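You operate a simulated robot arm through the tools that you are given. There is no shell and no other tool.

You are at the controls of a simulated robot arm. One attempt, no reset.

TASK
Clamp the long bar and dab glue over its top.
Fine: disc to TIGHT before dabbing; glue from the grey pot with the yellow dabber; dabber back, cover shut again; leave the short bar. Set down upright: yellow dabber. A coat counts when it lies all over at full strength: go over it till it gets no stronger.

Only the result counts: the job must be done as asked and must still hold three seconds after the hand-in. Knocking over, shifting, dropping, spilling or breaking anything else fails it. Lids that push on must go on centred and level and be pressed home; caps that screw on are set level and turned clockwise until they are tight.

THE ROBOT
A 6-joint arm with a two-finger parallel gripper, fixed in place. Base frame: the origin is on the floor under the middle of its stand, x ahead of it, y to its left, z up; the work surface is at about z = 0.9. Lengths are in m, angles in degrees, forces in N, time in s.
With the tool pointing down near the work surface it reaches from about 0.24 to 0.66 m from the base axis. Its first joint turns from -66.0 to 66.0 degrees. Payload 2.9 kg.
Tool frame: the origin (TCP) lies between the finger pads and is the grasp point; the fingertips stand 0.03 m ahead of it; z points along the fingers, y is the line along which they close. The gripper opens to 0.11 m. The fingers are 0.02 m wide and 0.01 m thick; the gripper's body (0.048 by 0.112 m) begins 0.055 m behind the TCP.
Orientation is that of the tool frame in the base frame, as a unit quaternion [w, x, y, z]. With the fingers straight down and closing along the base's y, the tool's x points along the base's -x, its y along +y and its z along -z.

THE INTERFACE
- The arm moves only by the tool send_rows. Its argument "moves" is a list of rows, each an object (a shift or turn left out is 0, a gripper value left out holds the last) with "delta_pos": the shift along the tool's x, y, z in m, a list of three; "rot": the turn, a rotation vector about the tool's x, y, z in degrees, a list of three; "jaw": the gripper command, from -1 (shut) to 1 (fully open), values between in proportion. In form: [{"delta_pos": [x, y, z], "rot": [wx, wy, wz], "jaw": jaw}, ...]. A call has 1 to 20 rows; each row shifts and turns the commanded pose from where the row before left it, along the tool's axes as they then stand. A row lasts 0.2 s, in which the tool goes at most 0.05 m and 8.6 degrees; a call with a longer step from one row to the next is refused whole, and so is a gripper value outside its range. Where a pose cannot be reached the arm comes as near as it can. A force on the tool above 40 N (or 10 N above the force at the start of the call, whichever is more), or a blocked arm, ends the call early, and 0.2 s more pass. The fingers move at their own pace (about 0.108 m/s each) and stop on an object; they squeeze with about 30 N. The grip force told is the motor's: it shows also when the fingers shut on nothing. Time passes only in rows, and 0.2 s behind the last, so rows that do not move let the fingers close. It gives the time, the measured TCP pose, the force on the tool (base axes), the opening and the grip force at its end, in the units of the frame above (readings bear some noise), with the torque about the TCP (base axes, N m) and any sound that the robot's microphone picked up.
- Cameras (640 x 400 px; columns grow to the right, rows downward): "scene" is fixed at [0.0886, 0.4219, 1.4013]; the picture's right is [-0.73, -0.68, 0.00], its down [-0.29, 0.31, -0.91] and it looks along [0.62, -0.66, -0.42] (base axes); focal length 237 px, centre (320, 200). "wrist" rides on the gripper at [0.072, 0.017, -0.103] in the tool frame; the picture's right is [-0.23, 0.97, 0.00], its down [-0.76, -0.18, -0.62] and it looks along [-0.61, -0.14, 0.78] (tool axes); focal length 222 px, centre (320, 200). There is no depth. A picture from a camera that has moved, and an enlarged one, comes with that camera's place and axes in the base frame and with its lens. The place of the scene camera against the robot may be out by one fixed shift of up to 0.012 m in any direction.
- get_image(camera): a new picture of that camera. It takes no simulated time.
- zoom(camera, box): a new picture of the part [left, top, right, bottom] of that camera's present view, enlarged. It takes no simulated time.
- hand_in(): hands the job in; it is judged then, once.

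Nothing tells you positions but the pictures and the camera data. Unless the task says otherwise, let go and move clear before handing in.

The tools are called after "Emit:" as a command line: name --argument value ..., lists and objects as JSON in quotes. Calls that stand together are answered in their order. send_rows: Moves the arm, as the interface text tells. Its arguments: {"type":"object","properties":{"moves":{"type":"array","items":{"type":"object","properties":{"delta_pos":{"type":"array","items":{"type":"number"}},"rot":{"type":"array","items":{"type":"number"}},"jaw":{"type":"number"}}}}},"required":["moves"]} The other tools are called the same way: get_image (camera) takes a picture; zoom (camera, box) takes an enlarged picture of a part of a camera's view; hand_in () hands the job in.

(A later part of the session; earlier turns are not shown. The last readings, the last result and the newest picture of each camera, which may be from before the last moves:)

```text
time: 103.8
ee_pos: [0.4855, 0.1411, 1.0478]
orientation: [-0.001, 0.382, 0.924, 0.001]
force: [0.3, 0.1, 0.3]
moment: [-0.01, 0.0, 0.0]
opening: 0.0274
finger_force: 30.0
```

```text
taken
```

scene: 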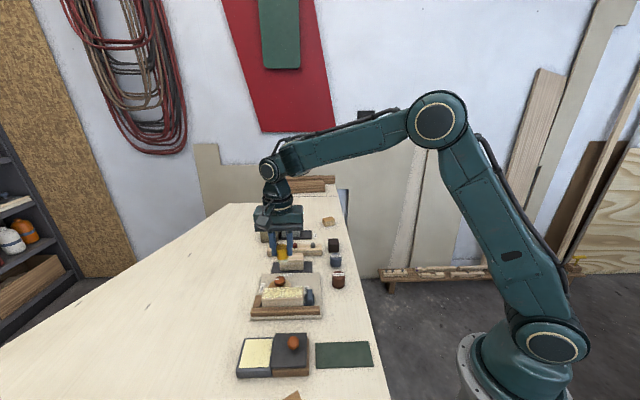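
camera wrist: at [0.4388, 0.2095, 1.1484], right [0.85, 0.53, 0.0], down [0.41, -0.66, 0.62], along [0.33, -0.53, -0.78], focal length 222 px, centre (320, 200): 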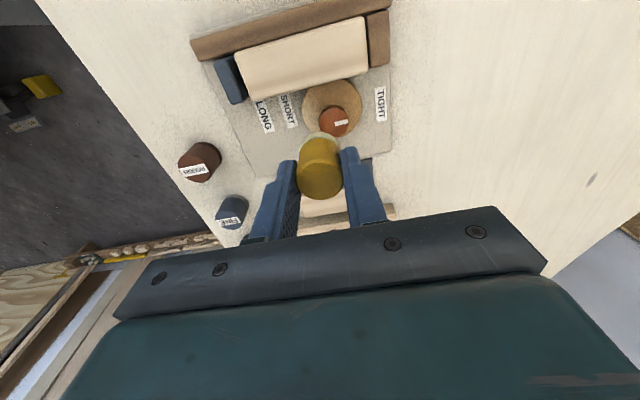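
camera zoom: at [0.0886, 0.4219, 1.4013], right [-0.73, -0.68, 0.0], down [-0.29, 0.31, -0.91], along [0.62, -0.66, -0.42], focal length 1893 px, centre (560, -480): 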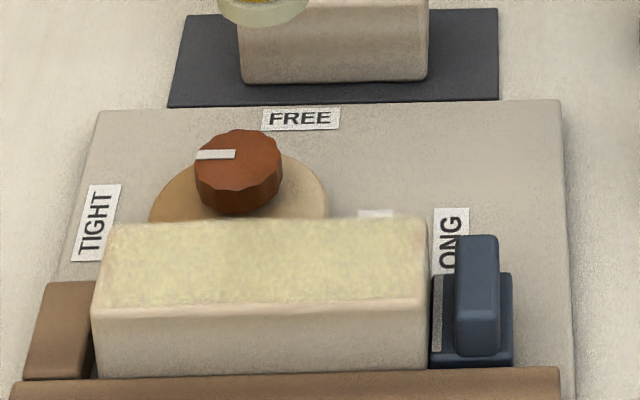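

The coat looks about the same as in the last inspection. I'll zoom closer on both ends and the middle to look for weak spots.

Emit:
zoom --camera "wrist" --box '[225, 30, 305, 95]'

Emit:
zoom --camera "wrist" --box '[290, 0, 380, 75]'

Emit:
zoom --camera "scene" --box '[258, 283, 308, 305]'

Emit:
zoom --camera "scene" --box '[230, 325, 320, 385]'

```text
6.15 times, centred on (265, 62) of wrist
camera zoom: at [0.4457, 0.204, 1.1496], right [0.85, 0.53, 0.0], down [0.41, -0.66, 0.62], along [0.33, -0.53, -0.78], focal length 1367 px, centre (658, 1046)
```

zoom: 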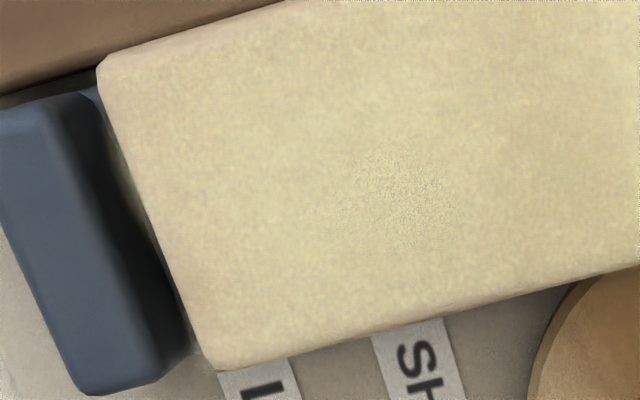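

```text
5.33 times, centred on (335, 38) of wrist
camera zoom: at [0.4457, 0.204, 1.1496], right [0.85, 0.53, 0.0], down [0.41, -0.66, 0.62], along [0.33, -0.53, -0.78], focal length 1185 px, centre (240, 1067)
```

zoom: 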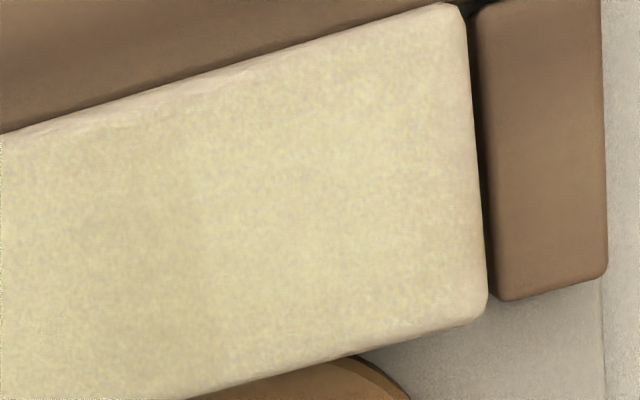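

```text
12.80 times, centred on (283, 294) of scene
camera zoom: at [0.0886, 0.4219, 1.4013], right [-0.73, -0.68, 0.0], down [-0.29, 0.31, -0.91], along [0.62, -0.66, -0.42], focal length 3028 px, centre (794, -1003)
```

zoom: 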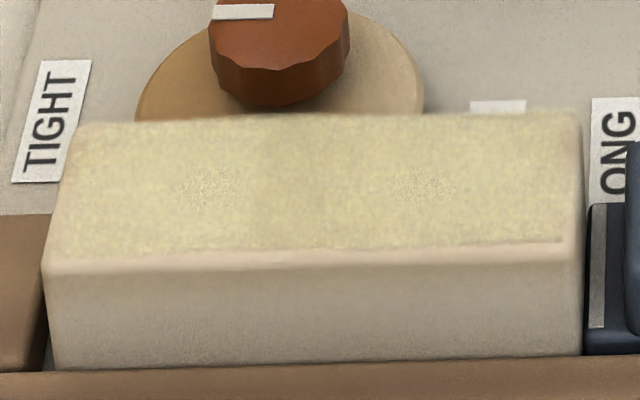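

```text
6.67 times, centred on (275, 355) of scene
camera zoom: at [0.0886, 0.4219, 1.4013], right [-0.73, -0.68, 0.0], down [-0.29, 0.31, -0.91], along [0.62, -0.66, -0.42], focal length 1577 px, centre (620, -833)
```

zoom: 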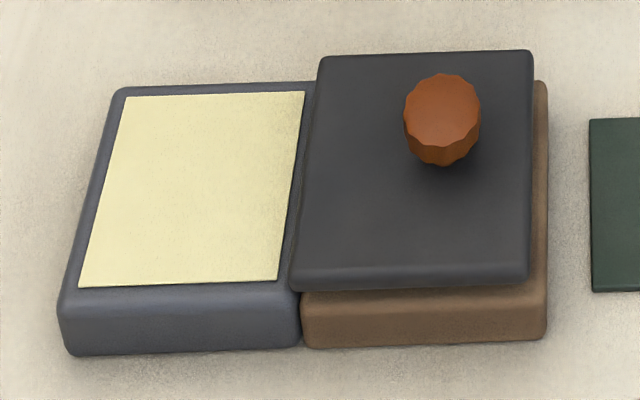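

The coat looks nearly uniform, with perhaps a slightly weaker band in the middle. I'll reload and do another complete round to be sure it saturates.

Emit:
send_rows --moves '[{"delta_pos": [0.0372, 0.0076, 0], "jaw": -1}, {"delta_pos": [0.0372, 0.0076, 0], "jaw": -1}, {"delta_pos": [0.0372, 0.0076, 0], "jaw": -1}, {"delta_pos": [0.0372, 0.0076, 0], "jaw": -1}, {"delta_pos": [0.0372, 0.0076, 0], "jaw": -1}, {"delta_pos": [0, 0, 0.035], "jaw": -1}, {"delta_pos": [0, 0, 0.03], "jaw": -1}, {"delta_pos": [0, 0, 0.008], "jaw": -1}, {"jaw": -1}, {"delta_pos": [0, 0, 0.0015], "jaw": -1}, {"jaw": -1}]'

```text
time: 106.2
ee_pos: [0.3806, 0.2998, 0.9713]
orientation: [0.0, 0.381, 0.924, 0.001]
force: [-7.6, -1.4, 26.6]
moment: [-0.1, 0.33, -0.01]
opening: 0.0279
finger_force: 29.5
```

Loaded (firm contact). I'll ease up, carry it to the far end of the bar and use the middle lane this time.

Emit:
send_rows --moves '[{"delta_pos": [0, 0, -0.001], "jaw": -1}, {"jaw": -1}, {"jaw": -1}, {"delta_pos": [0, 0, -0.014], "jaw": -1}, {"delta_pos": [0, 0, -0.04], "jaw": -1}, {"delta_pos": [-0.0316, -0.001, 0], "jaw": -1}, {"delta_pos": [-0.0316, -0.001, 0], "jaw": -1}, {"delta_pos": [-0.0316, -0.001, 0], "jaw": -1}, {"delta_pos": [-0.0316, -0.001, 0], "jaw": -1}, {"delta_pos": [0, 0, 0.02], "jaw": -1}, {"delta_pos": [0, 0, 0.0075], "jaw": -1}, {"jaw": -1}, {"jaw": -1}]'

```text
time: 109.0
ee_pos: [0.4686, 0.208, 0.9971]
orientation: [0.0, 0.382, 0.924, 0.0]
force: [0.1, 0.1, -0.3]
moment: [0.0, 0.0, 0.01]
opening: 0.0274
finger_force: 30.2
```

Emit:
send_rows --moves '[{"delta_pos": [0, 0, 0.001], "jaw": -1}, {"delta_pos": [0, 0, 0.001], "jaw": -1}, {"jaw": -1}]'

```text
time: 109.8
ee_pos: [0.4673, 0.2074, 0.9968]
orientation: [0.0, 0.383, 0.924, 0.001]
force: [0.3, -1.2, 11.8]
moment: [-0.08, 0.0, 0.01]
opening: 0.0275
finger_force: 29.9
```

Emit:
send_rows --moves '[{"delta_pos": [0.001, -0.005, 0], "jaw": -1}, {"delta_pos": [0, -0.005, 0], "jaw": -1}, {"delta_pos": [0, -0.005, 0], "jaw": -1}, {"delta_pos": [0, -0.005, 0], "jaw": -1}, {"delta_pos": [0, -0.005, 0], "jaw": -1}, {"delta_pos": [0, -0.005, 0], "jaw": -1}, {"delta_pos": [0, -0.005, 0], "jaw": -1}, {"delta_pos": [0, -0.005, 0], "jaw": -1}, {"delta_pos": [0, -0.005, -0.0001], "jaw": -1}, {"delta_pos": [0, -0.005, -0.0001], "jaw": -1}, {"delta_pos": [0, -0.005, -0.0001], "jaw": -1}, {"delta_pos": [0, -0.005, -0.0001], "jaw": -1}, {"delta_pos": [0, -0.005, 0], "jaw": -1}, {"delta_pos": [0, -0.005, 0], "jaw": -1}, {"delta_pos": [0, -0.005, 0], "jaw": -1}, {"jaw": -1}]'

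Emit:
send_rows --moves '[{"delta_pos": [0.003, 0, -0.0004], "jaw": -1}, {"delta_pos": [0.003, 0, 0], "jaw": -1}, {"delta_pos": [0, 0.005, 0], "jaw": -1}, {"delta_pos": [0, 0.005, 0.0001], "jaw": -1}, {"delta_pos": [0, 0.005, 0.0001], "jaw": -1}, {"delta_pos": [0, 0.005, 0.0001], "jaw": -1}, {"delta_pos": [0, 0.005, 0.0001], "jaw": -1}, {"delta_pos": [0, 0.005, 0.0001], "jaw": -1}, {"delta_pos": [0, 0.005, 0.0001], "jaw": -1}, {"delta_pos": [0, 0.005, 0.0001], "jaw": -1}, {"delta_pos": [0, 0.005, 0.0001], "jaw": -1}, {"delta_pos": [0, 0.005, 0], "jaw": -1}, {"delta_pos": [0, 0.005, 0], "jaw": -1}, {"delta_pos": [0, 0.005, 0], "jaw": -1}, {"delta_pos": [0, 0.005, 0], "jaw": -1}, {"delta_pos": [0, 0.005, 0], "jaw": -1}, {"delta_pos": [0, 0.005, 0], "jaw": -1}, {"jaw": -1}]'

```text
time: 113.2
ee_pos: [0.4123, 0.1549, 0.998]
orientation: [-0.001, 0.381, 0.924, 0.001]
force: [2.3, 3.2, 10.4]
moment: [0.08, -0.15, 0.02]
opening: 0.0276
finger_force: 30.3
```

```text
time: 117.0
ee_pos: [0.4634, 0.2123, 0.9961]
orientation: [0.0, 0.382, 0.924, 0.001]
force: [-4.8, -4.3, 20.7]
moment: [-0.29, 0.13, -0.02]
opening: 0.0275
finger_force: 30.0
```

Forces are steady at 10–20 N. I'll cross to the disc-side lane and wipe back, then inspect.

Emit:
send_rows --moves '[{"delta_pos": [-0.004, 0, -0.0006], "jaw": -1}, {"delta_pos": [-0.004, 0, 0], "jaw": -1}, {"delta_pos": [-0.004, 0, 0], "jaw": -1}, {"delta_pos": [0, -0.005, 0], "jaw": -1}, {"delta_pos": [0, -0.005, 0], "jaw": -1}, {"delta_pos": [0, -0.005, 0], "jaw": -1}, {"delta_pos": [0, -0.005, 0], "jaw": -1}, {"delta_pos": [0, -0.005, 0], "jaw": -1}, {"delta_pos": [0, -0.005, -0.0001], "jaw": -1}, {"delta_pos": [0, -0.005, -0.0001], "jaw": -1}, {"delta_pos": [0, -0.005, -0.0001], "jaw": -1}, {"delta_pos": [0, -0.005, -0.0001], "jaw": -1}, {"delta_pos": [0, -0.005, -0.0001], "jaw": -1}, {"delta_pos": [0, -0.005, 0], "jaw": -1}, {"delta_pos": [0, -0.005, 0], "jaw": -1}, {"delta_pos": [0, -0.005, 0], "jaw": -1}, {"delta_pos": [0, -0.005, 0], "jaw": -1}, {"delta_pos": [0, -0.005, 0], "jaw": -1}, {"jaw": -1}]'

Emit:
send_rows --moves '[{"delta_pos": [0, 0, -0.03], "jaw": -1}, {"delta_pos": [-0.026, 0.02, -0.018], "jaw": -1}, {"delta_pos": [-0.028, 0.02, 0], "jaw": -1}, {"jaw": -1}]'

Emit:
zoom --camera "wrist" --box '[210, 5, 390, 115]'

Emit:
zoom --camera "scene" --box '[250, 260, 330, 310]'

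Emit:
zoom --camera "scene" --box '[258, 283, 308, 305]'

```text
time: 121.0
ee_pos: [0.4185, 0.1501, 0.9975]
orientation: [0.0, 0.381, 0.924, 0.001]
force: [0.2, 0.0, 1.3]
moment: [0.0, -0.02, -0.02]
opening: 0.028
finger_force: 30.2
```

```text
time: 122.0
ee_pos: [0.4853, 0.141, 1.0443]
orientation: [0.0, 0.382, 0.924, 0.0]
force: [-0.3, -0.7, -0.2]
moment: [-0.01, 0.01, -0.01]
opening: 0.0278
finger_force: 29.3
```

```text
3.56 times, centred on (300, 60) of wrist
camera zoom: at [0.4459, 0.2039, 1.1475], right [0.85, 0.53, 0.0], down [0.41, -0.66, 0.62], along [0.33, -0.53, -0.78], focal length 790 px, centre (391, 698)
```

zoom: 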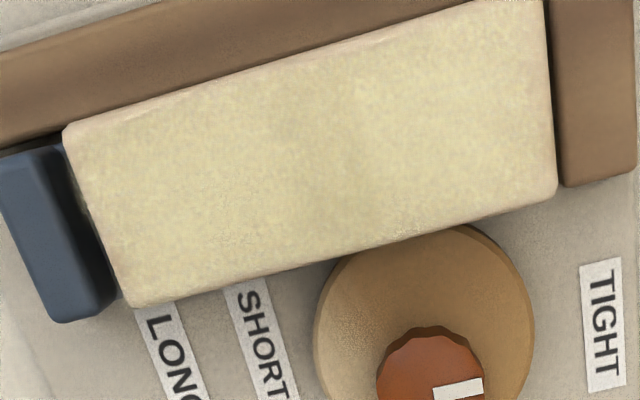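

```text
8.00 times, centred on (290, 285) of scene
camera zoom: at [0.0886, 0.4219, 1.4013], right [-0.73, -0.68, 0.0], down [-0.29, 0.31, -0.91], along [0.62, -0.66, -0.42], focal length 1893 px, centre (560, -480)
```

zoom: 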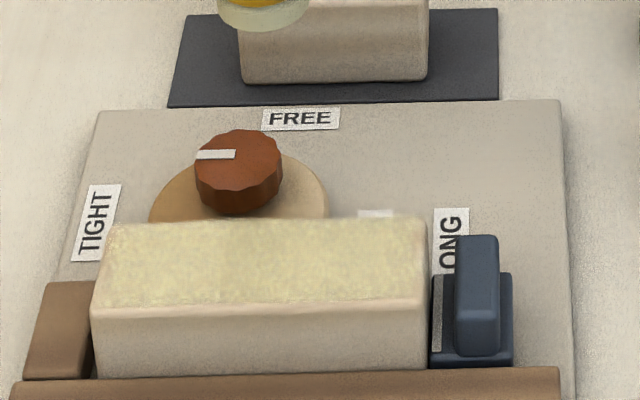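

```text
12.80 times, centred on (283, 294) of scene
camera zoom: at [0.0886, 0.4219, 1.4013], right [-0.73, -0.68, 0.0], down [-0.29, 0.31, -0.91], along [0.62, -0.66, -0.42], focal length 3028 px, centre (794, -1003)
```

zoom: 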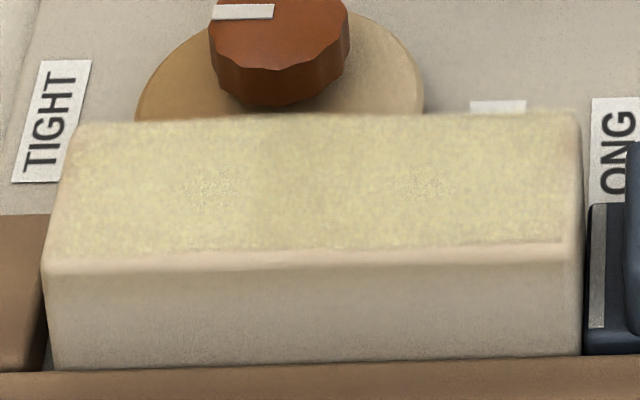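

The coat hardly changed between the last two rounds. I'll do one more reload and a round with firm contact at the slider end, where force dropped, to confirm it's saturated.

Emit:
send_rows --moves '[{"delta_pos": [0.0372, 0.0076, 0], "jaw": -1}, {"delta_pos": [0.0372, 0.0076, 0], "jaw": -1}, {"delta_pos": [0.0372, 0.0076, 0], "jaw": -1}, {"delta_pos": [0.0372, 0.0076, 0], "jaw": -1}, {"delta_pos": [0.0372, 0.0076, 0], "jaw": -1}, {"delta_pos": [0, 0, 0.035], "jaw": -1}, {"delta_pos": [0, 0, 0.03], "jaw": -1}, {"delta_pos": [0, 0, 0.005], "jaw": -1}, {"jaw": -1}, {"delta_pos": [0, 0, 0.001], "jaw": -1}, {"jaw": -1}]'

```text
time: 124.4
ee_pos: [0.3801, 0.2991, 0.9742]
orientation: [0.001, 0.382, 0.924, 0.0]
force: [-0.3, -0.4, -1.0]
moment: [-0.02, -0.04, 0.01]
opening: 0.0278
finger_force: 30.3
```

Emit:
send_rows --moves '[{"delta_pos": [0, 0, 0.0012], "jaw": -1}, {"delta_pos": [0, 0, 0.0012], "jaw": -1}, {"jaw": -1}]'

```text
time: 125.2
ee_pos: [0.3788, 0.2988, 0.9724]
orientation: [0.0, 0.381, 0.924, 0.002]
force: [-1.6, -1.2, 9.1]
moment: [-0.05, 0.11, -0.04]
opening: 0.0278
finger_force: 29.8
```

Emit:
send_rows --moves '[{"jaw": -1}, {"delta_pos": [0, 0, -0.015], "jaw": -1}, {"delta_pos": [0, 0, -0.04], "jaw": -1}, {"delta_pos": [-0.0328, -0.0192, 0], "jaw": -1}, {"delta_pos": [-0.0328, -0.0192, 0], "jaw": -1}, {"delta_pos": [-0.0328, -0.0192, 0], "jaw": -1}, {"delta_pos": [-0.0328, -0.0192, 0], "jaw": -1}, {"delta_pos": [0, 0, 0.02], "jaw": -1}, {"delta_pos": [0, 0, 0.0075], "jaw": -1}, {"jaw": -1}, {"delta_pos": [0, 0, 0.001], "jaw": -1}, {"jaw": -1}]'

```text
time: 127.8
ee_pos: [0.4179, 0.1513, 0.9987]
orientation: [0.0, 0.382, 0.924, 0.001]
force: [-0.5, -0.4, 0.5]
moment: [-0.03, 0.01, 0.0]
opening: 0.0277
finger_force: 30.3
```

Emit:
send_rows --moves '[{"delta_pos": [0, 0, 0.001], "jaw": -1}, {"delta_pos": [0, 0, 0.001], "jaw": -1}, {"jaw": -1}]'

```text
time: 128.6
ee_pos: [0.4188, 0.1504, 0.9973]
orientation: [0.001, 0.382, 0.924, 0.001]
force: [-3.9, 1.6, 14.7]
moment: [0.03, 0.21, 0.0]
opening: 0.0276
finger_force: 30.3
```

Firm contact at the slider end. I'll scrub across the end, then wipe to the far end.

Emit:
send_rows --moves '[{"delta_pos": [0.005, 0, 0], "jaw": -1}, {"delta_pos": [0.005, 0, 0], "jaw": -1}, {"delta_pos": [-0.005, 0, 0], "jaw": -1}, {"delta_pos": [-0.005, 0, 0], "jaw": -1}, {"delta_pos": [0, 0.005, 0], "jaw": -1}, {"delta_pos": [0, 0.005, 0.0001], "jaw": -1}, {"delta_pos": [0, 0.005, 0.0001], "jaw": -1}, {"delta_pos": [0, 0.005, 0.0001], "jaw": -1}, {"delta_pos": [0, 0.005, 0.0001], "jaw": -1}, {"delta_pos": [0, 0.005, 0.0001], "jaw": -1}, {"delta_pos": [0, 0.005, 0.0001], "jaw": -1}, {"delta_pos": [0, 0.005, 0.0001], "jaw": -1}, {"delta_pos": [0, 0.005, 0.0001], "jaw": -1}, {"delta_pos": [0, 0.005, 0], "jaw": -1}, {"delta_pos": [0, 0.005, 0], "jaw": -1}, {"delta_pos": [0, 0.005, 0], "jaw": -1}, {"delta_pos": [0, 0.005, 0], "jaw": -1}, {"delta_pos": [0, 0.005, 0], "jaw": -1}, {"delta_pos": [0, 0.005, 0], "jaw": -1}, {"jaw": -1}]'

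Emit:
send_rows --moves '[{"delta_pos": [0.005, 0, -0.0003], "jaw": -1}, {"delta_pos": [0.005, 0, 0], "jaw": -1}, {"delta_pos": [0, -0.005, 0], "jaw": -1}, {"delta_pos": [0, -0.005, 0], "jaw": -1}, {"delta_pos": [0, -0.005, 0], "jaw": -1}, {"delta_pos": [0, -0.005, 0], "jaw": -1}, {"delta_pos": [0, -0.005, 0], "jaw": -1}, {"delta_pos": [0, -0.005, -0.0001], "jaw": -1}, {"delta_pos": [0, -0.005, -0.0001], "jaw": -1}, {"delta_pos": [0, -0.005, -0.0001], "jaw": -1}, {"delta_pos": [0, -0.005, 0], "jaw": -1}, {"delta_pos": [0, -0.005, 0], "jaw": -1}, {"delta_pos": [0, -0.005, 0], "jaw": -1}, {"delta_pos": [0, -0.005, 0], "jaw": -1}, {"delta_pos": [0, -0.005, 0], "jaw": -1}, {"delta_pos": [0, -0.005, 0], "jaw": -1}, {"delta_pos": [0, -0.005, 0], "jaw": -1}, {"jaw": -1}]'

```text
time: 132.8
ee_pos: [0.4702, 0.2051, 0.9966]
orientation: [0.001, 0.382, 0.924, 0.0]
force: [-5.0, -4.4, 20.6]
moment: [-0.28, 0.18, 0.0]
opening: 0.0278
finger_force: 29.9
```

```text
time: 136.6
ee_pos: [0.4125, 0.1591, 0.9961]
orientation: [0.001, 0.381, 0.924, 0.001]
force: [4.1, 3.8, 19.4]
moment: [0.09, -0.2, -0.02]
opening: 0.0278
finger_force: 29.6
```

Both lanes had firm contact throughout. One more middle-lane pass, then inspect.

Emit:
send_rows --moves '[{"delta_pos": [-0.005, 0, -0.0003], "jaw": -1}, {"delta_pos": [0, 0.005, 0], "jaw": -1}, {"delta_pos": [0, 0.005, 0.0001], "jaw": -1}, {"delta_pos": [0, 0.005, 0.0001], "jaw": -1}, {"delta_pos": [0, 0.005, 0.0001], "jaw": -1}, {"delta_pos": [0, 0.005, 0.0001], "jaw": -1}, {"delta_pos": [0, 0.005, 0.0001], "jaw": -1}, {"delta_pos": [0, 0.005, 0.0001], "jaw": -1}, {"delta_pos": [0, 0.005, 0], "jaw": -1}, {"delta_pos": [0, 0.005, 0], "jaw": -1}, {"delta_pos": [0, 0.005, 0], "jaw": -1}, {"delta_pos": [0, 0.005, 0], "jaw": -1}, {"delta_pos": [0, 0.005, 0], "jaw": -1}, {"delta_pos": [0, 0.005, 0], "jaw": -1}, {"delta_pos": [0, 0.005, 0], "jaw": -1}, {"delta_pos": [0, 0.005, 0], "jaw": -1}, {"jaw": -1}]'

Emit:
send_rows --moves '[{"delta_pos": [0, 0, -0.03], "jaw": -1}, {"delta_pos": [-0.03, -0.018, -0.018], "jaw": -1}, {"delta_pos": [-0.03, -0.018, 0], "jaw": -1}, {"jaw": -1}]'

Emit:
zoom --camera "wrist" --box '[210, 5, 390, 115]'

Emit:
zoom --camera "scene" --box '[250, 260, 330, 310]'

Emit:
zoom --camera "scene" --box '[258, 283, 308, 305]'

```text
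time: 140.2
ee_pos: [0.4672, 0.2082, 0.9965]
orientation: [0.001, 0.383, 0.924, 0.0]
force: [-5.2, -3.9, 23.4]
moment: [-0.21, 0.23, 0.0]
opening: 0.0278
finger_force: 29.5
```

```text
time: 141.2
ee_pos: [0.4852, 0.14, 1.0432]
orientation: [0.0, 0.382, 0.924, 0.0]
force: [-0.1, -0.3, -0.7]
moment: [0.01, -0.01, 0.01]
opening: 0.028
finger_force: 29.9
```

```text
3.56 times, centred on (300, 60) of wrist
camera zoom: at [0.4448, 0.2026, 1.1465], right [0.85, 0.53, 0.0], down [0.41, -0.66, 0.62], along [0.33, -0.53, -0.78], focal length 790 px, centre (391, 698)
```

zoom: 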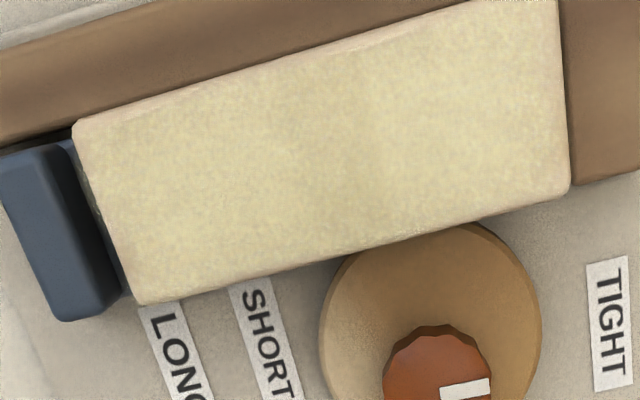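

```text
8.00 times, centred on (290, 285) of scene
camera zoom: at [0.0886, 0.4219, 1.4013], right [-0.73, -0.68, 0.0], down [-0.29, 0.31, -0.91], along [0.62, -0.66, -0.42], focal length 1893 px, centre (560, -480)
```

zoom: 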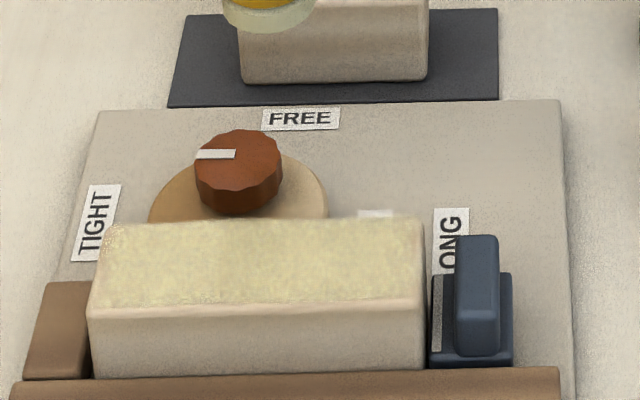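

```text
12.80 times, centred on (283, 294) of scene
camera zoom: at [0.0886, 0.4219, 1.4013], right [-0.73, -0.68, 0.0], down [-0.29, 0.31, -0.91], along [0.62, -0.66, -0.42], focal length 3028 px, centre (794, -1003)
```

zoom: 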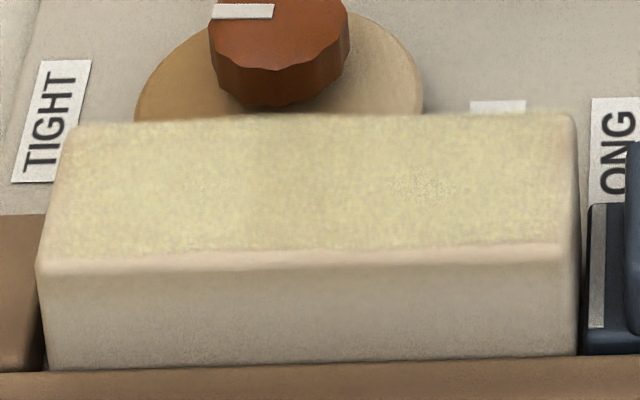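

The tone is unchanged since the last round, so the coat is at full strength, and the disc still reads TIGHT. Now I return the dabber to its spot, with the pick pose at TCP (0.3327, 0.0844).

Emit:
send_rows --moves '[{"delta_pos": [0.0137, -0.0294, 0], "jaw": -1}, {"delta_pos": [0.0137, -0.0294, 0], "jaw": -1}, {"delta_pos": [0.0137, -0.0294, 0], "jaw": -1}, {"delta_pos": [0.0137, -0.0294, 0], "jaw": -1}, {"delta_pos": [0.0137, -0.0295, 0], "jaw": -1}, {"delta_pos": [0, 0, 0.03], "jaw": -1}, {"jaw": -1}, {"jaw": -1}]'

Emit:
get_image --camera "wrist"

Emit:
zoom --camera "scene" --box '[290, 250, 390, 325]'

```text
time: 143.0
ee_pos: [0.3318, 0.0835, 1.0143]
orientation: [0.0, 0.382, 0.924, 0.0]
force: [0.0, -0.2, 0.2]
moment: [-0.01, 0.02, 0.01]
opening: 0.0277
finger_force: 29.6
```

```text
taken
camera wrist: at [0.2923, 0.147, 1.1171], right [0.85, 0.53, 0.0], down [0.41, -0.66, 0.62], along [0.33, -0.53, -0.78], focal length 222 px, centre (320, 200)
```

wrist: 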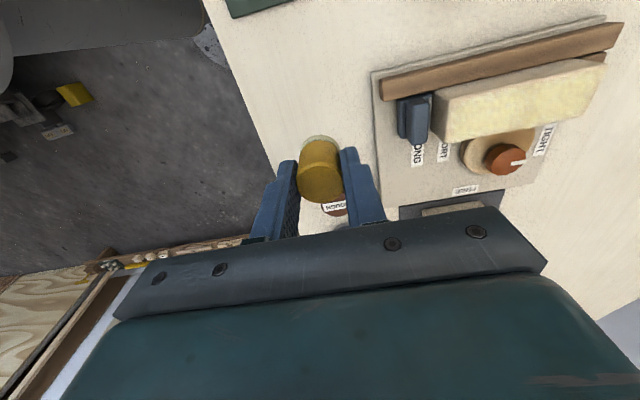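

```text
5.33 times, centred on (340, 288) of scene
camera zoom: at [0.0886, 0.4219, 1.4013], right [-0.73, -0.68, 0.0], down [-0.29, 0.31, -0.91], along [0.62, -0.66, -0.42], focal length 1262 px, centre (213, -267)
```

zoom: 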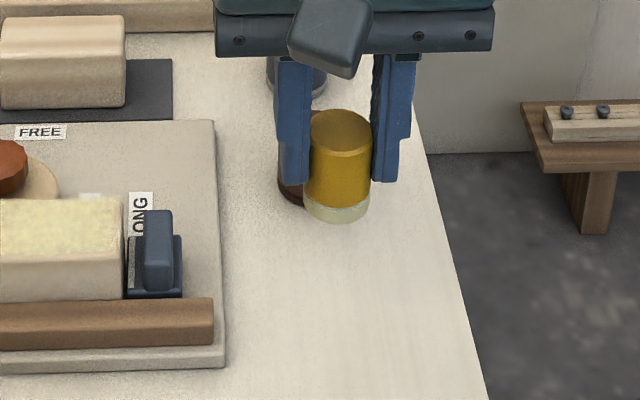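

Aligned over the original spot within about 1 mm. I'll lower to just above the bench.

Emit:
send_rows --moves '[{"delta_pos": [0, 0.001, 0.03], "jaw": -1}, {"delta_pos": [0, 0, 0.025], "jaw": -1}, {"delta_pos": [0, 0, 0.009], "jaw": -1}, {"jaw": -1}, {"jaw": -1}]'

Emit:
zoom --camera "wrist" --box '[240, 100, 400, 200]'

Emit:
zoom --camera "scene" --box '[300, 260, 400, 335]'

```text
time: 144.2
ee_pos: [0.3332, 0.0857, 0.9488]
orientation: [0.0, 0.382, 0.924, 0.0]
force: [0.1, -0.6, -0.4]
moment: [-0.03, 0.02, 0.02]
opening: 0.0279
finger_force: 29.6
```

```text
4.00 times, centred on (320, 150) of wrist
camera zoom: at [0.2937, 0.1484, 1.0526], right [0.85, 0.53, 0.0], down [0.41, -0.66, 0.62], along [0.33, -0.53, -0.78], focal length 888 px, centre (320, 400)
```

zoom: 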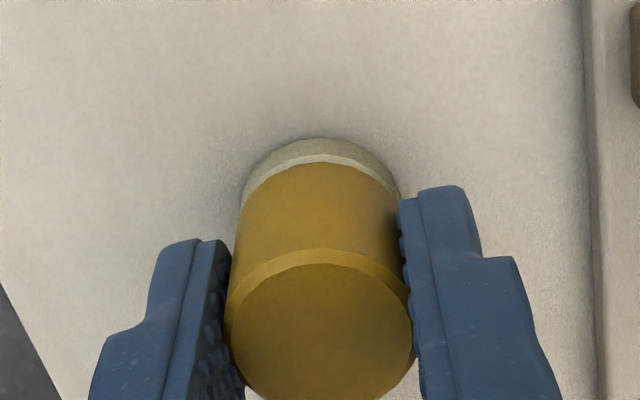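

```text
5.33 times, centred on (350, 298) of scene
camera zoom: at [0.0886, 0.4219, 1.4013], right [-0.73, -0.68, 0.0], down [-0.29, 0.31, -0.91], along [0.62, -0.66, -0.42], focal length 1262 px, centre (160, -320)
```

zoom: 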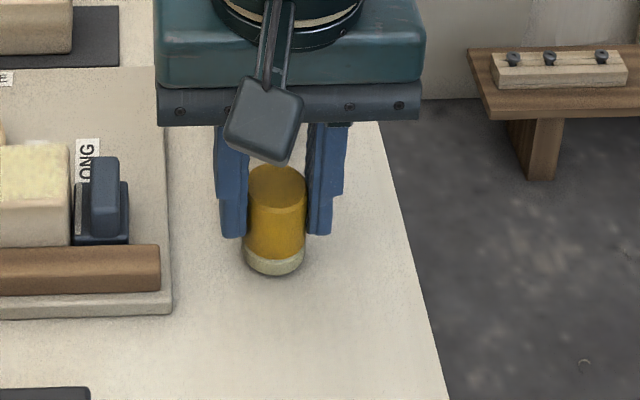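

The pad bottom is a few millimetres above the bench. I'll lower in small steps until it touches.

Emit:
send_rows --moves '[{"delta_pos": [0, 0, 0.0012], "jaw": -1}, {"delta_pos": [0, 0, 0.0012], "jaw": -1}, {"jaw": -1}]'

```text
time: 145.0
ee_pos: [0.3328, 0.0854, 0.9472]
orientation: [0.001, 0.382, 0.924, 0.001]
force: [-1.1, -0.2, -0.9]
moment: [-0.01, -0.05, 0.06]
opening: 0.0277
finger_force: 30.0
```

Emit:
send_rows --moves '[{"delta_pos": [0, 0, 0.0012], "jaw": -1}, {"delta_pos": [0, 0, 0.0008], "jaw": -1}, {"jaw": -1}]'

```text
time: 145.8
ee_pos: [0.3346, 0.0853, 0.9479]
orientation: [0.0, 0.382, 0.924, 0.001]
force: [-3.9, -0.1, 10.4]
moment: [-0.07, 0.21, -0.01]
opening: 0.0277
finger_force: 29.9
stopped in row 3: the force on the tool passed its limit at 41 N (the readings are from after the stop); the commanded pose is now the measured one
```

The dabber is on the bench. I'll open the fingers in place and check it stands.

Emit:
send_rows --moves '[{"jaw": -0.4}, {"jaw": -0.2}, {"jaw": -0.1}, {"jaw": -0.1}]'

Emit:
zoom --camera "wrist" --box '[240, 100, 400, 200]'

Emit:
zoom --camera "scene" --box '[300, 260, 400, 335]'

```text
time: 146.8
ee_pos: [0.3344, 0.0857, 0.9461]
orientation: [0.002, 0.382, 0.924, 0.002]
force: [0.7, 0.8, 0.3]
moment: [-0.04, -0.01, 0.01]
opening: 0.0498
finger_force: 0.1
```

```text
4.00 times, centred on (320, 150) of wrist
camera zoom: at [0.294, 0.1484, 1.0492], right [0.85, 0.53, 0.0], down [0.41, -0.66, 0.62], along [0.33, -0.53, -0.78], focal length 888 px, centre (320, 400)
```

zoom: 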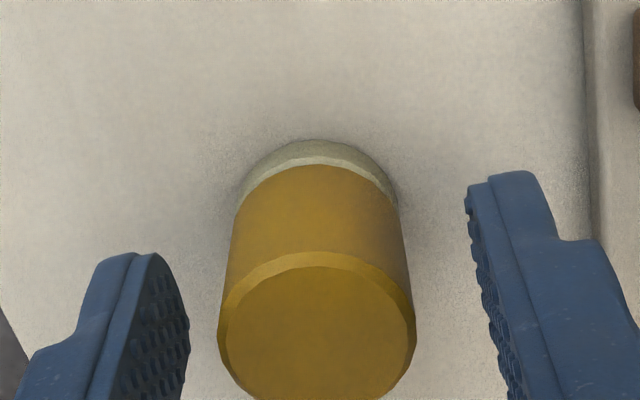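

```text
5.33 times, centred on (350, 298) of scene
camera zoom: at [0.0886, 0.4219, 1.4013], right [-0.73, -0.68, 0.0], down [-0.29, 0.31, -0.91], along [0.62, -0.66, -0.42], focal length 1262 px, centre (160, -320)
```

zoom: 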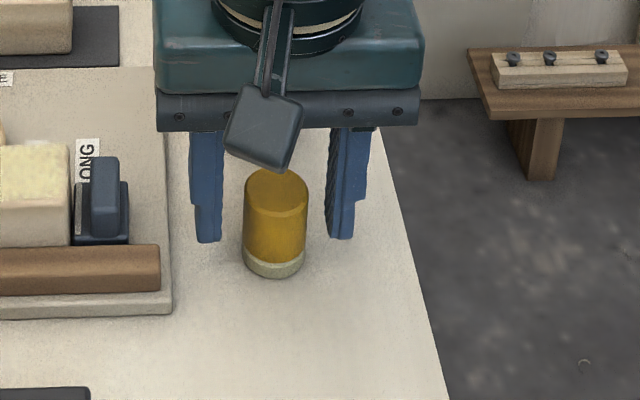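

The dabber stands upright on its spot. I'll rise clear, verify it, then head to the cover knob.

Emit:
send_rows --moves '[{"delta_pos": [0, 0, -0.02], "jaw": -0.1}, {"delta_pos": [0, 0, -0.04], "jaw": -0.1}, {"delta_pos": [0, 0, -0.04], "jaw": -0.1}, {"delta_pos": [0.0236, 0.0222, -0.01], "jaw": -0.1}, {"delta_pos": [0.0236, 0.0222, 0], "jaw": -0.1}, {"delta_pos": [0.0236, 0.0222, 0], "jaw": -0.1}, {"delta_pos": [0.0236, 0.0222, 0], "jaw": -0.1}, {"delta_pos": [0.0236, 0.0222, 0.01], "jaw": -0.1}, {"delta_pos": [0, 0, 0.02], "jaw": -0.2}, {"jaw": -0.2}]'

Emit:
get_image --camera "wrist"

Emit:
zoom --camera "wrist" --box '[240, 60, 400, 160]'

Emit:
zoom --camera "scene" --box '[240, 255, 360, 330]'

```text
time: 149.0
ee_pos: [0.3276, 0.2484, 1.0271]
orientation: [0.002, 0.382, 0.924, 0.001]
force: [0.6, 0.8, -0.4]
moment: [-0.04, 0.04, -0.01]
opening: 0.0441
finger_force: 0.1
```

```text
taken
camera wrist: at [0.2877, 0.3111, 1.13], right [0.85, 0.53, 0.0], down [0.41, -0.66, 0.62], along [0.33, -0.53, -0.78], focal length 222 px, centre (320, 200)
```

wrist: 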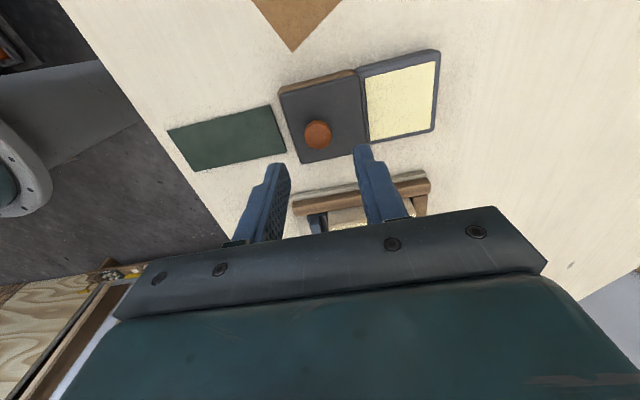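

```text
4.00 times, centred on (320, 110) of wrist
camera zoom: at [0.2877, 0.3111, 1.13], right [0.85, 0.53, 0.0], down [0.41, -0.66, 0.62], along [0.33, -0.53, -0.78], focal length 888 px, centre (320, 560)
```

zoom: 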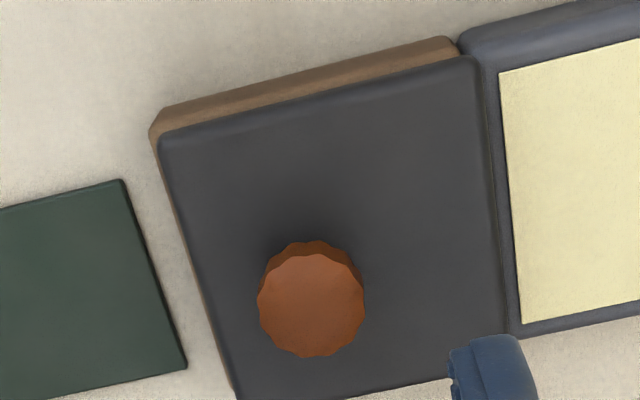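

```text
5.33 times, centred on (300, 292) of scene
camera zoom: at [0.0886, 0.4219, 1.4013], right [-0.73, -0.68, 0.0], down [-0.29, 0.31, -0.91], along [0.62, -0.66, -0.42], focal length 1262 px, centre (427, -293)
```

zoom: 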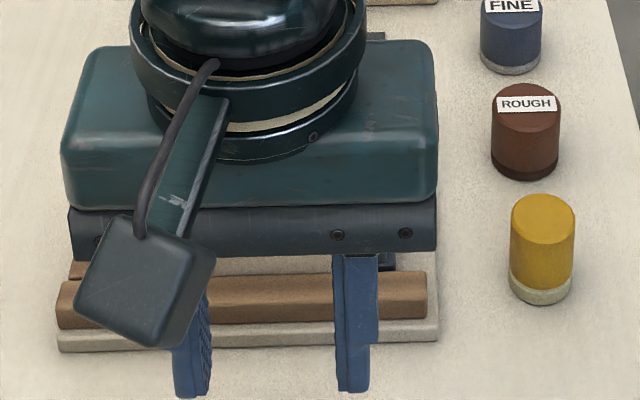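

The dabber stands within about 1 mm of where it started. The cover knob is at (+1.6, -1.6) mm from the TCP, so I'll correct, descend and grip it.

Emit:
send_rows --moves '[{"delta_pos": [0.0016, -0.0016, 0.03], "jaw": -0.2}, {"delta_pos": [0, 0, 0.02], "jaw": -0.2}, {"delta_pos": [0, 0, 0.009], "jaw": -0.2}, {"jaw": -0.2}, {"jaw": -1}, {"jaw": -1}, {"jaw": -1}]'

Emit:
zoom --camera "wrist" --box '[240, 110, 400, 210]'

```text
time: 150.6
ee_pos: [0.3275, 0.2481, 0.9657]
orientation: [0.001, 0.381, 0.924, 0.001]
force: [0.5, 0.5, -3.6]
moment: [-0.03, -0.02, 0.01]
opening: 0.0212
finger_force: 45.0
```

```text
4.00 times, centred on (320, 160) of wrist
camera zoom: at [0.287, 0.3107, 1.0699], right [0.85, 0.53, 0.0], down [0.41, -0.66, 0.62], along [0.33, -0.53, -0.78], focal length 888 px, centre (320, 360)
```

zoom: 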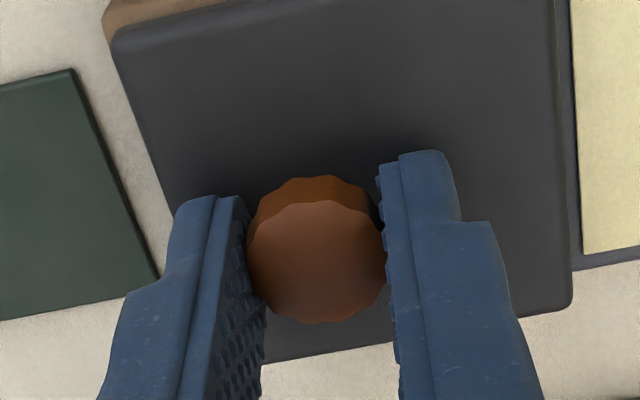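

The knob is gripped. I'll slide the cover back over the pot, most of the way first.

Emit:
send_rows --moves '[{"delta_pos": [0, 0.006, 0], "jaw": -1}, {"delta_pos": [0, 0.01, 0], "jaw": -1}, {"delta_pos": [0, 0.01, 0], "jaw": -1}, {"delta_pos": [0, 0.01, 0], "jaw": -1}, {"delta_pos": [0, 0.01, 0], "jaw": -1}, {"delta_pos": [0, 0.008, 0], "jaw": -1}, {"delta_pos": [0, 0.004, 0], "jaw": -1}, {"jaw": -1}]'

Emit:
zoom --camera "scene" --box '[225, 305, 385, 400]'

Emit:
zoom --camera "wrist" --box '[220, 70, 420, 210]'

```text
time: 152.4
ee_pos: [0.3682, 0.2886, 0.9667]
orientation: [0.001, 0.382, 0.924, 0.001]
force: [-2.5, 0.8, -13.5]
moment: [0.64, 0.81, 0.05]
opening: 0.0216
finger_force: 45.8
```

```text
4.00 times, centred on (305, 352) of scene
camera zoom: at [0.0887, 0.4221, 1.4013], right [-0.73, -0.68, 0.0], down [-0.29, 0.31, -0.91], along [0.62, -0.66, -0.42], focal length 946 px, centre (380, -410)
```

zoom: 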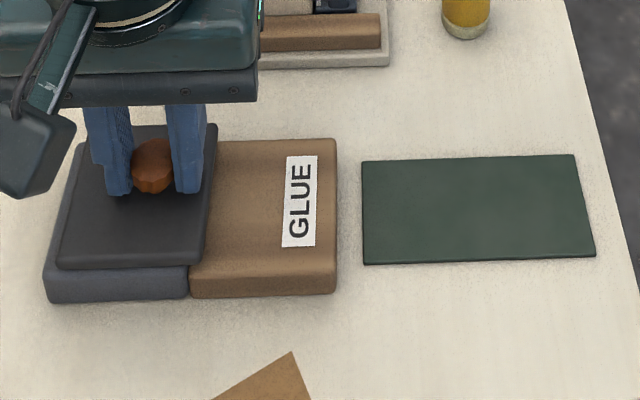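

```text
2.86 times, centred on (320, 140) of wrist
camera zoom: at [0.3277, 0.3513, 1.07], right [0.85, 0.53, 0.0], down [0.41, -0.66, 0.62], along [0.33, -0.53, -0.78], focal length 635 px, centre (320, 371)
```

zoom: 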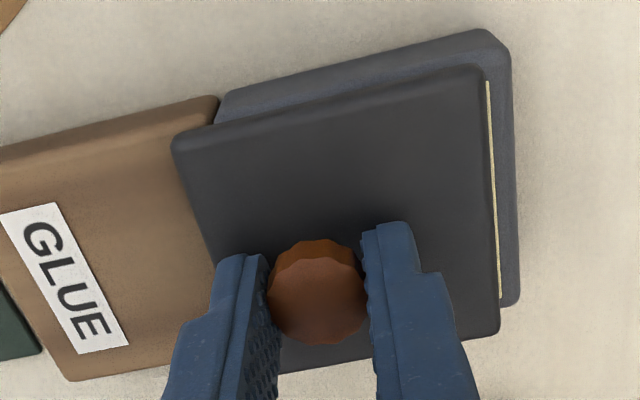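

Only a thin strip of glue still shows. I'll slide the rest in small steps and feel for the end stop.

Emit:
send_rows --moves '[{"delta_pos": [0, 0.002, 0], "jaw": -1}, {"delta_pos": [0, 0.002, 0], "jaw": -1}, {"delta_pos": [0, 0.002, 0], "jaw": -1}, {"jaw": -1}]'

Emit:
zoom --camera "wrist" --box '[220, 70, 420, 210]'

Emit:
zoom --camera "scene" --box '[225, 305, 385, 400]'

```text
time: 153.4
ee_pos: [0.3725, 0.2922, 0.967]
orientation: [0.001, 0.382, 0.924, 0.0]
force: [-1.3, -0.7, -18.1]
moment: [-0.01, 0.13, -0.04]
opening: 0.0213
finger_force: 44.9
```

```text
2.86 times, centred on (320, 140) of wrist
camera zoom: at [0.3318, 0.3556, 1.07], right [0.85, 0.53, 0.0], down [0.41, -0.66, 0.62], along [0.33, -0.53, -0.78], focal length 635 px, centre (320, 371)
```

zoom: 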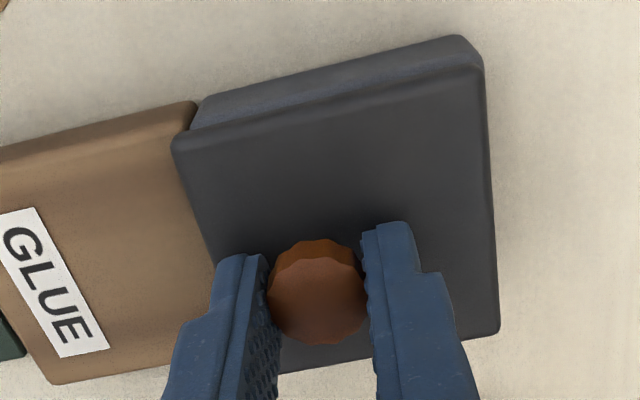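

```text
4.00 times, centred on (305, 352) of scene
camera zoom: at [0.0888, 0.4221, 1.4013], right [-0.73, -0.68, 0.0], down [-0.29, 0.31, -0.91], along [0.62, -0.66, -0.42], focal length 946 px, centre (380, -410)
```

zoom: 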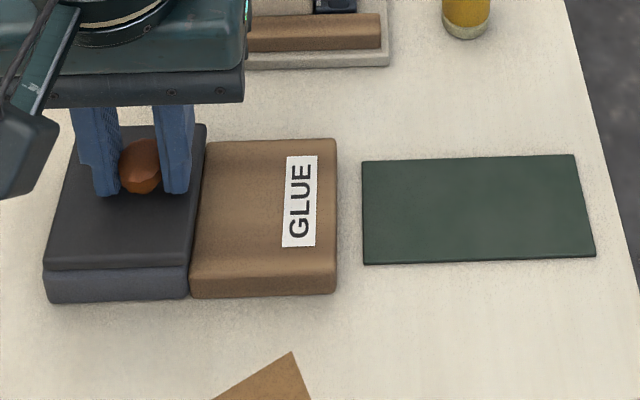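

Almost shut, with about 1–2 mm to go compared with the start. I'll finish in 1 mm steps.

Emit:
send_rows --moves '[{"delta_pos": [0, 0.001, 0.0005], "jaw": -1}, {"delta_pos": [0, 0.001, 0.0005], "jaw": -1}, {"jaw": -1}]'

Emit:
zoom --camera "scene" --box '[225, 305, 385, 400]'

```text
time: 154.2
ee_pos: [0.3735, 0.2942, 0.9676]
orientation: [0.002, 0.382, 0.924, 0.002]
force: [-0.4, -4.0, -9.7]
moment: [-0.12, 0.08, 0.03]
opening: 0.0218
finger_force: 45.2
```

```text
4.00 times, centred on (305, 352) of scene
camera zoom: at [0.0887, 0.4219, 1.4013], right [-0.73, -0.68, 0.0], down [-0.29, 0.31, -0.91], along [0.62, -0.66, -0.42], focal length 946 px, centre (380, -410)
```

zoom: 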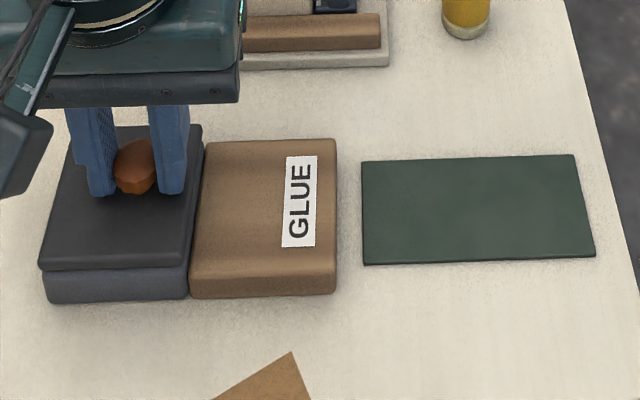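

The cover's corners now match their starting pixels. I'll release, rise and compare with the starting close-up.

Emit:
send_rows --moves '[{"jaw": -0.3}, {"jaw": -0.2}, {"delta_pos": [0, 0, -0.02], "jaw": -0.2}, {"delta_pos": [0, 0, -0.03], "jaw": -0.2}, {"delta_pos": [0, 0, -0.02], "jaw": -0.2}, {"jaw": -0.2}]'

Emit:
zoom --camera "wrist" --box '[240, 60, 400, 160]'

Emit:
zoom --camera "scene" --box '[225, 325, 345, 400]'

```text
time: 155.6
ee_pos: [0.3725, 0.2954, 1.0376]
orientation: [0.001, 0.382, 0.924, 0.002]
force: [1.1, 0.0, -0.8]
moment: [-0.01, 0.0, 0.0]
opening: 0.0437
finger_force: 0.0
```

```text
4.00 times, centred on (320, 110) of wrist
camera zoom: at [0.3325, 0.3578, 1.1402], right [0.85, 0.53, 0.0], down [0.41, -0.66, 0.62], along [0.33, -0.53, -0.78], focal length 888 px, centre (320, 560)
```

zoom: 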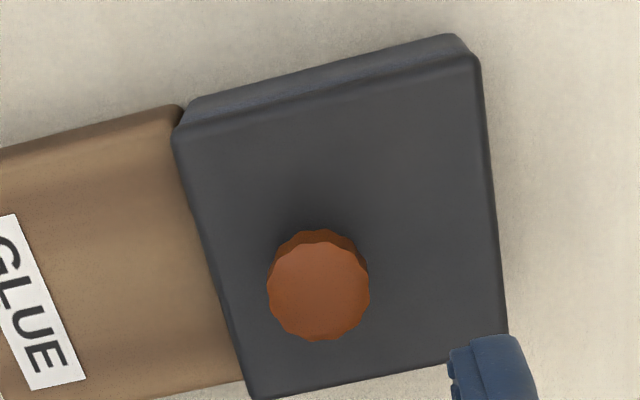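

```text
5.33 times, centred on (285, 362) of scene
camera zoom: at [0.0886, 0.4219, 1.4013], right [-0.73, -0.68, 0.0], down [-0.29, 0.31, -0.91], along [0.62, -0.66, -0.42], focal length 1262 px, centre (507, -667)
```

zoom: 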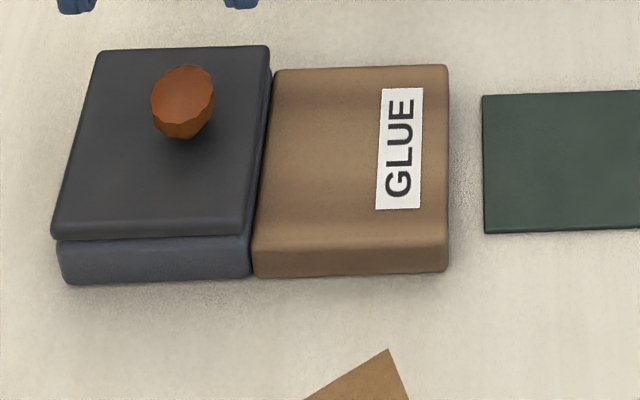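

The cover matches its starting position exactly. I'll rise well clear and do a final check of the coat, disc, dabber and short bar with the gripper out of the way.

Emit:
send_rows --moves '[{"delta_pos": [0, 0, -0.04], "jaw": 0}, {"delta_pos": [0, 0, -0.04], "jaw": 0}, {"delta_pos": [0, 0, -0.04], "jaw": 0}, {"delta_pos": [0, 0.03, -0.03], "jaw": 0}, {"delta_pos": [0, 0.04, -0.01], "jaw": 0}, {"delta_pos": [0, 0.04, 0], "jaw": 0}, {"jaw": 0}]'

Emit:
get_image --camera "scene"

Emit:
zoom --camera "scene" --box '[258, 283, 308, 305]'

Emit:
get_image --camera "wrist"

```text
time: 157.2
ee_pos: [0.4487, 0.3722, 1.1957]
orientation: [0.0, 0.382, 0.924, 0.001]
force: [0.2, 0.0, -0.1]
moment: [0.0, 0.04, 0.0]
opening: 0.0552
finger_force: 0.0
```

```text
taken
```

scene: 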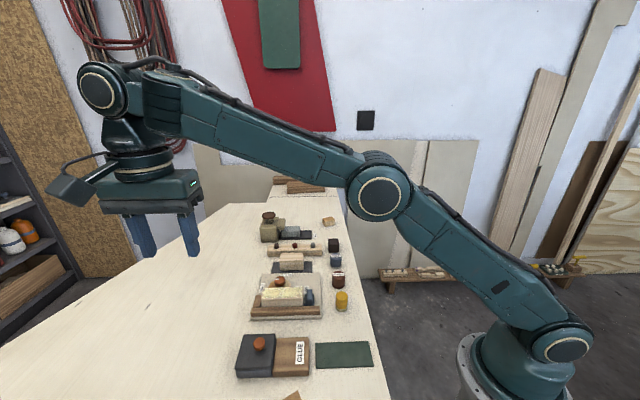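

```text
12.80 times, centred on (283, 294) of scene
camera zoom: at [0.0886, 0.4219, 1.4013], right [-0.73, -0.68, 0.0], down [-0.29, 0.31, -0.91], along [0.62, -0.66, -0.42], focal length 3028 px, centre (794, -1003)
```

zoom: 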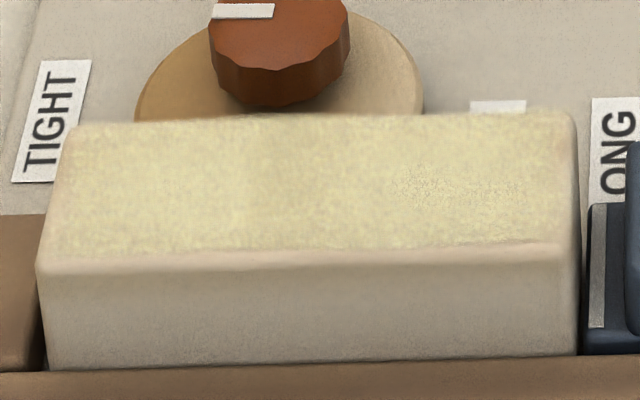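

```text
taken
camera wrist: at [0.4092, 0.4345, 1.2999], right [0.85, 0.53, 0.0], down [0.41, -0.66, 0.62], along [0.33, -0.53, -0.78], focal length 222 px, centre (320, 200)
```

wrist: 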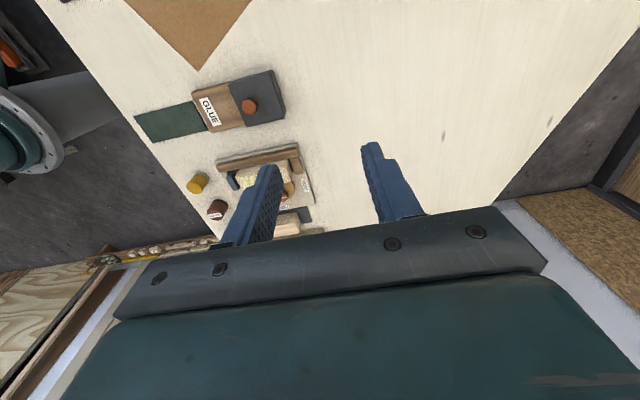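

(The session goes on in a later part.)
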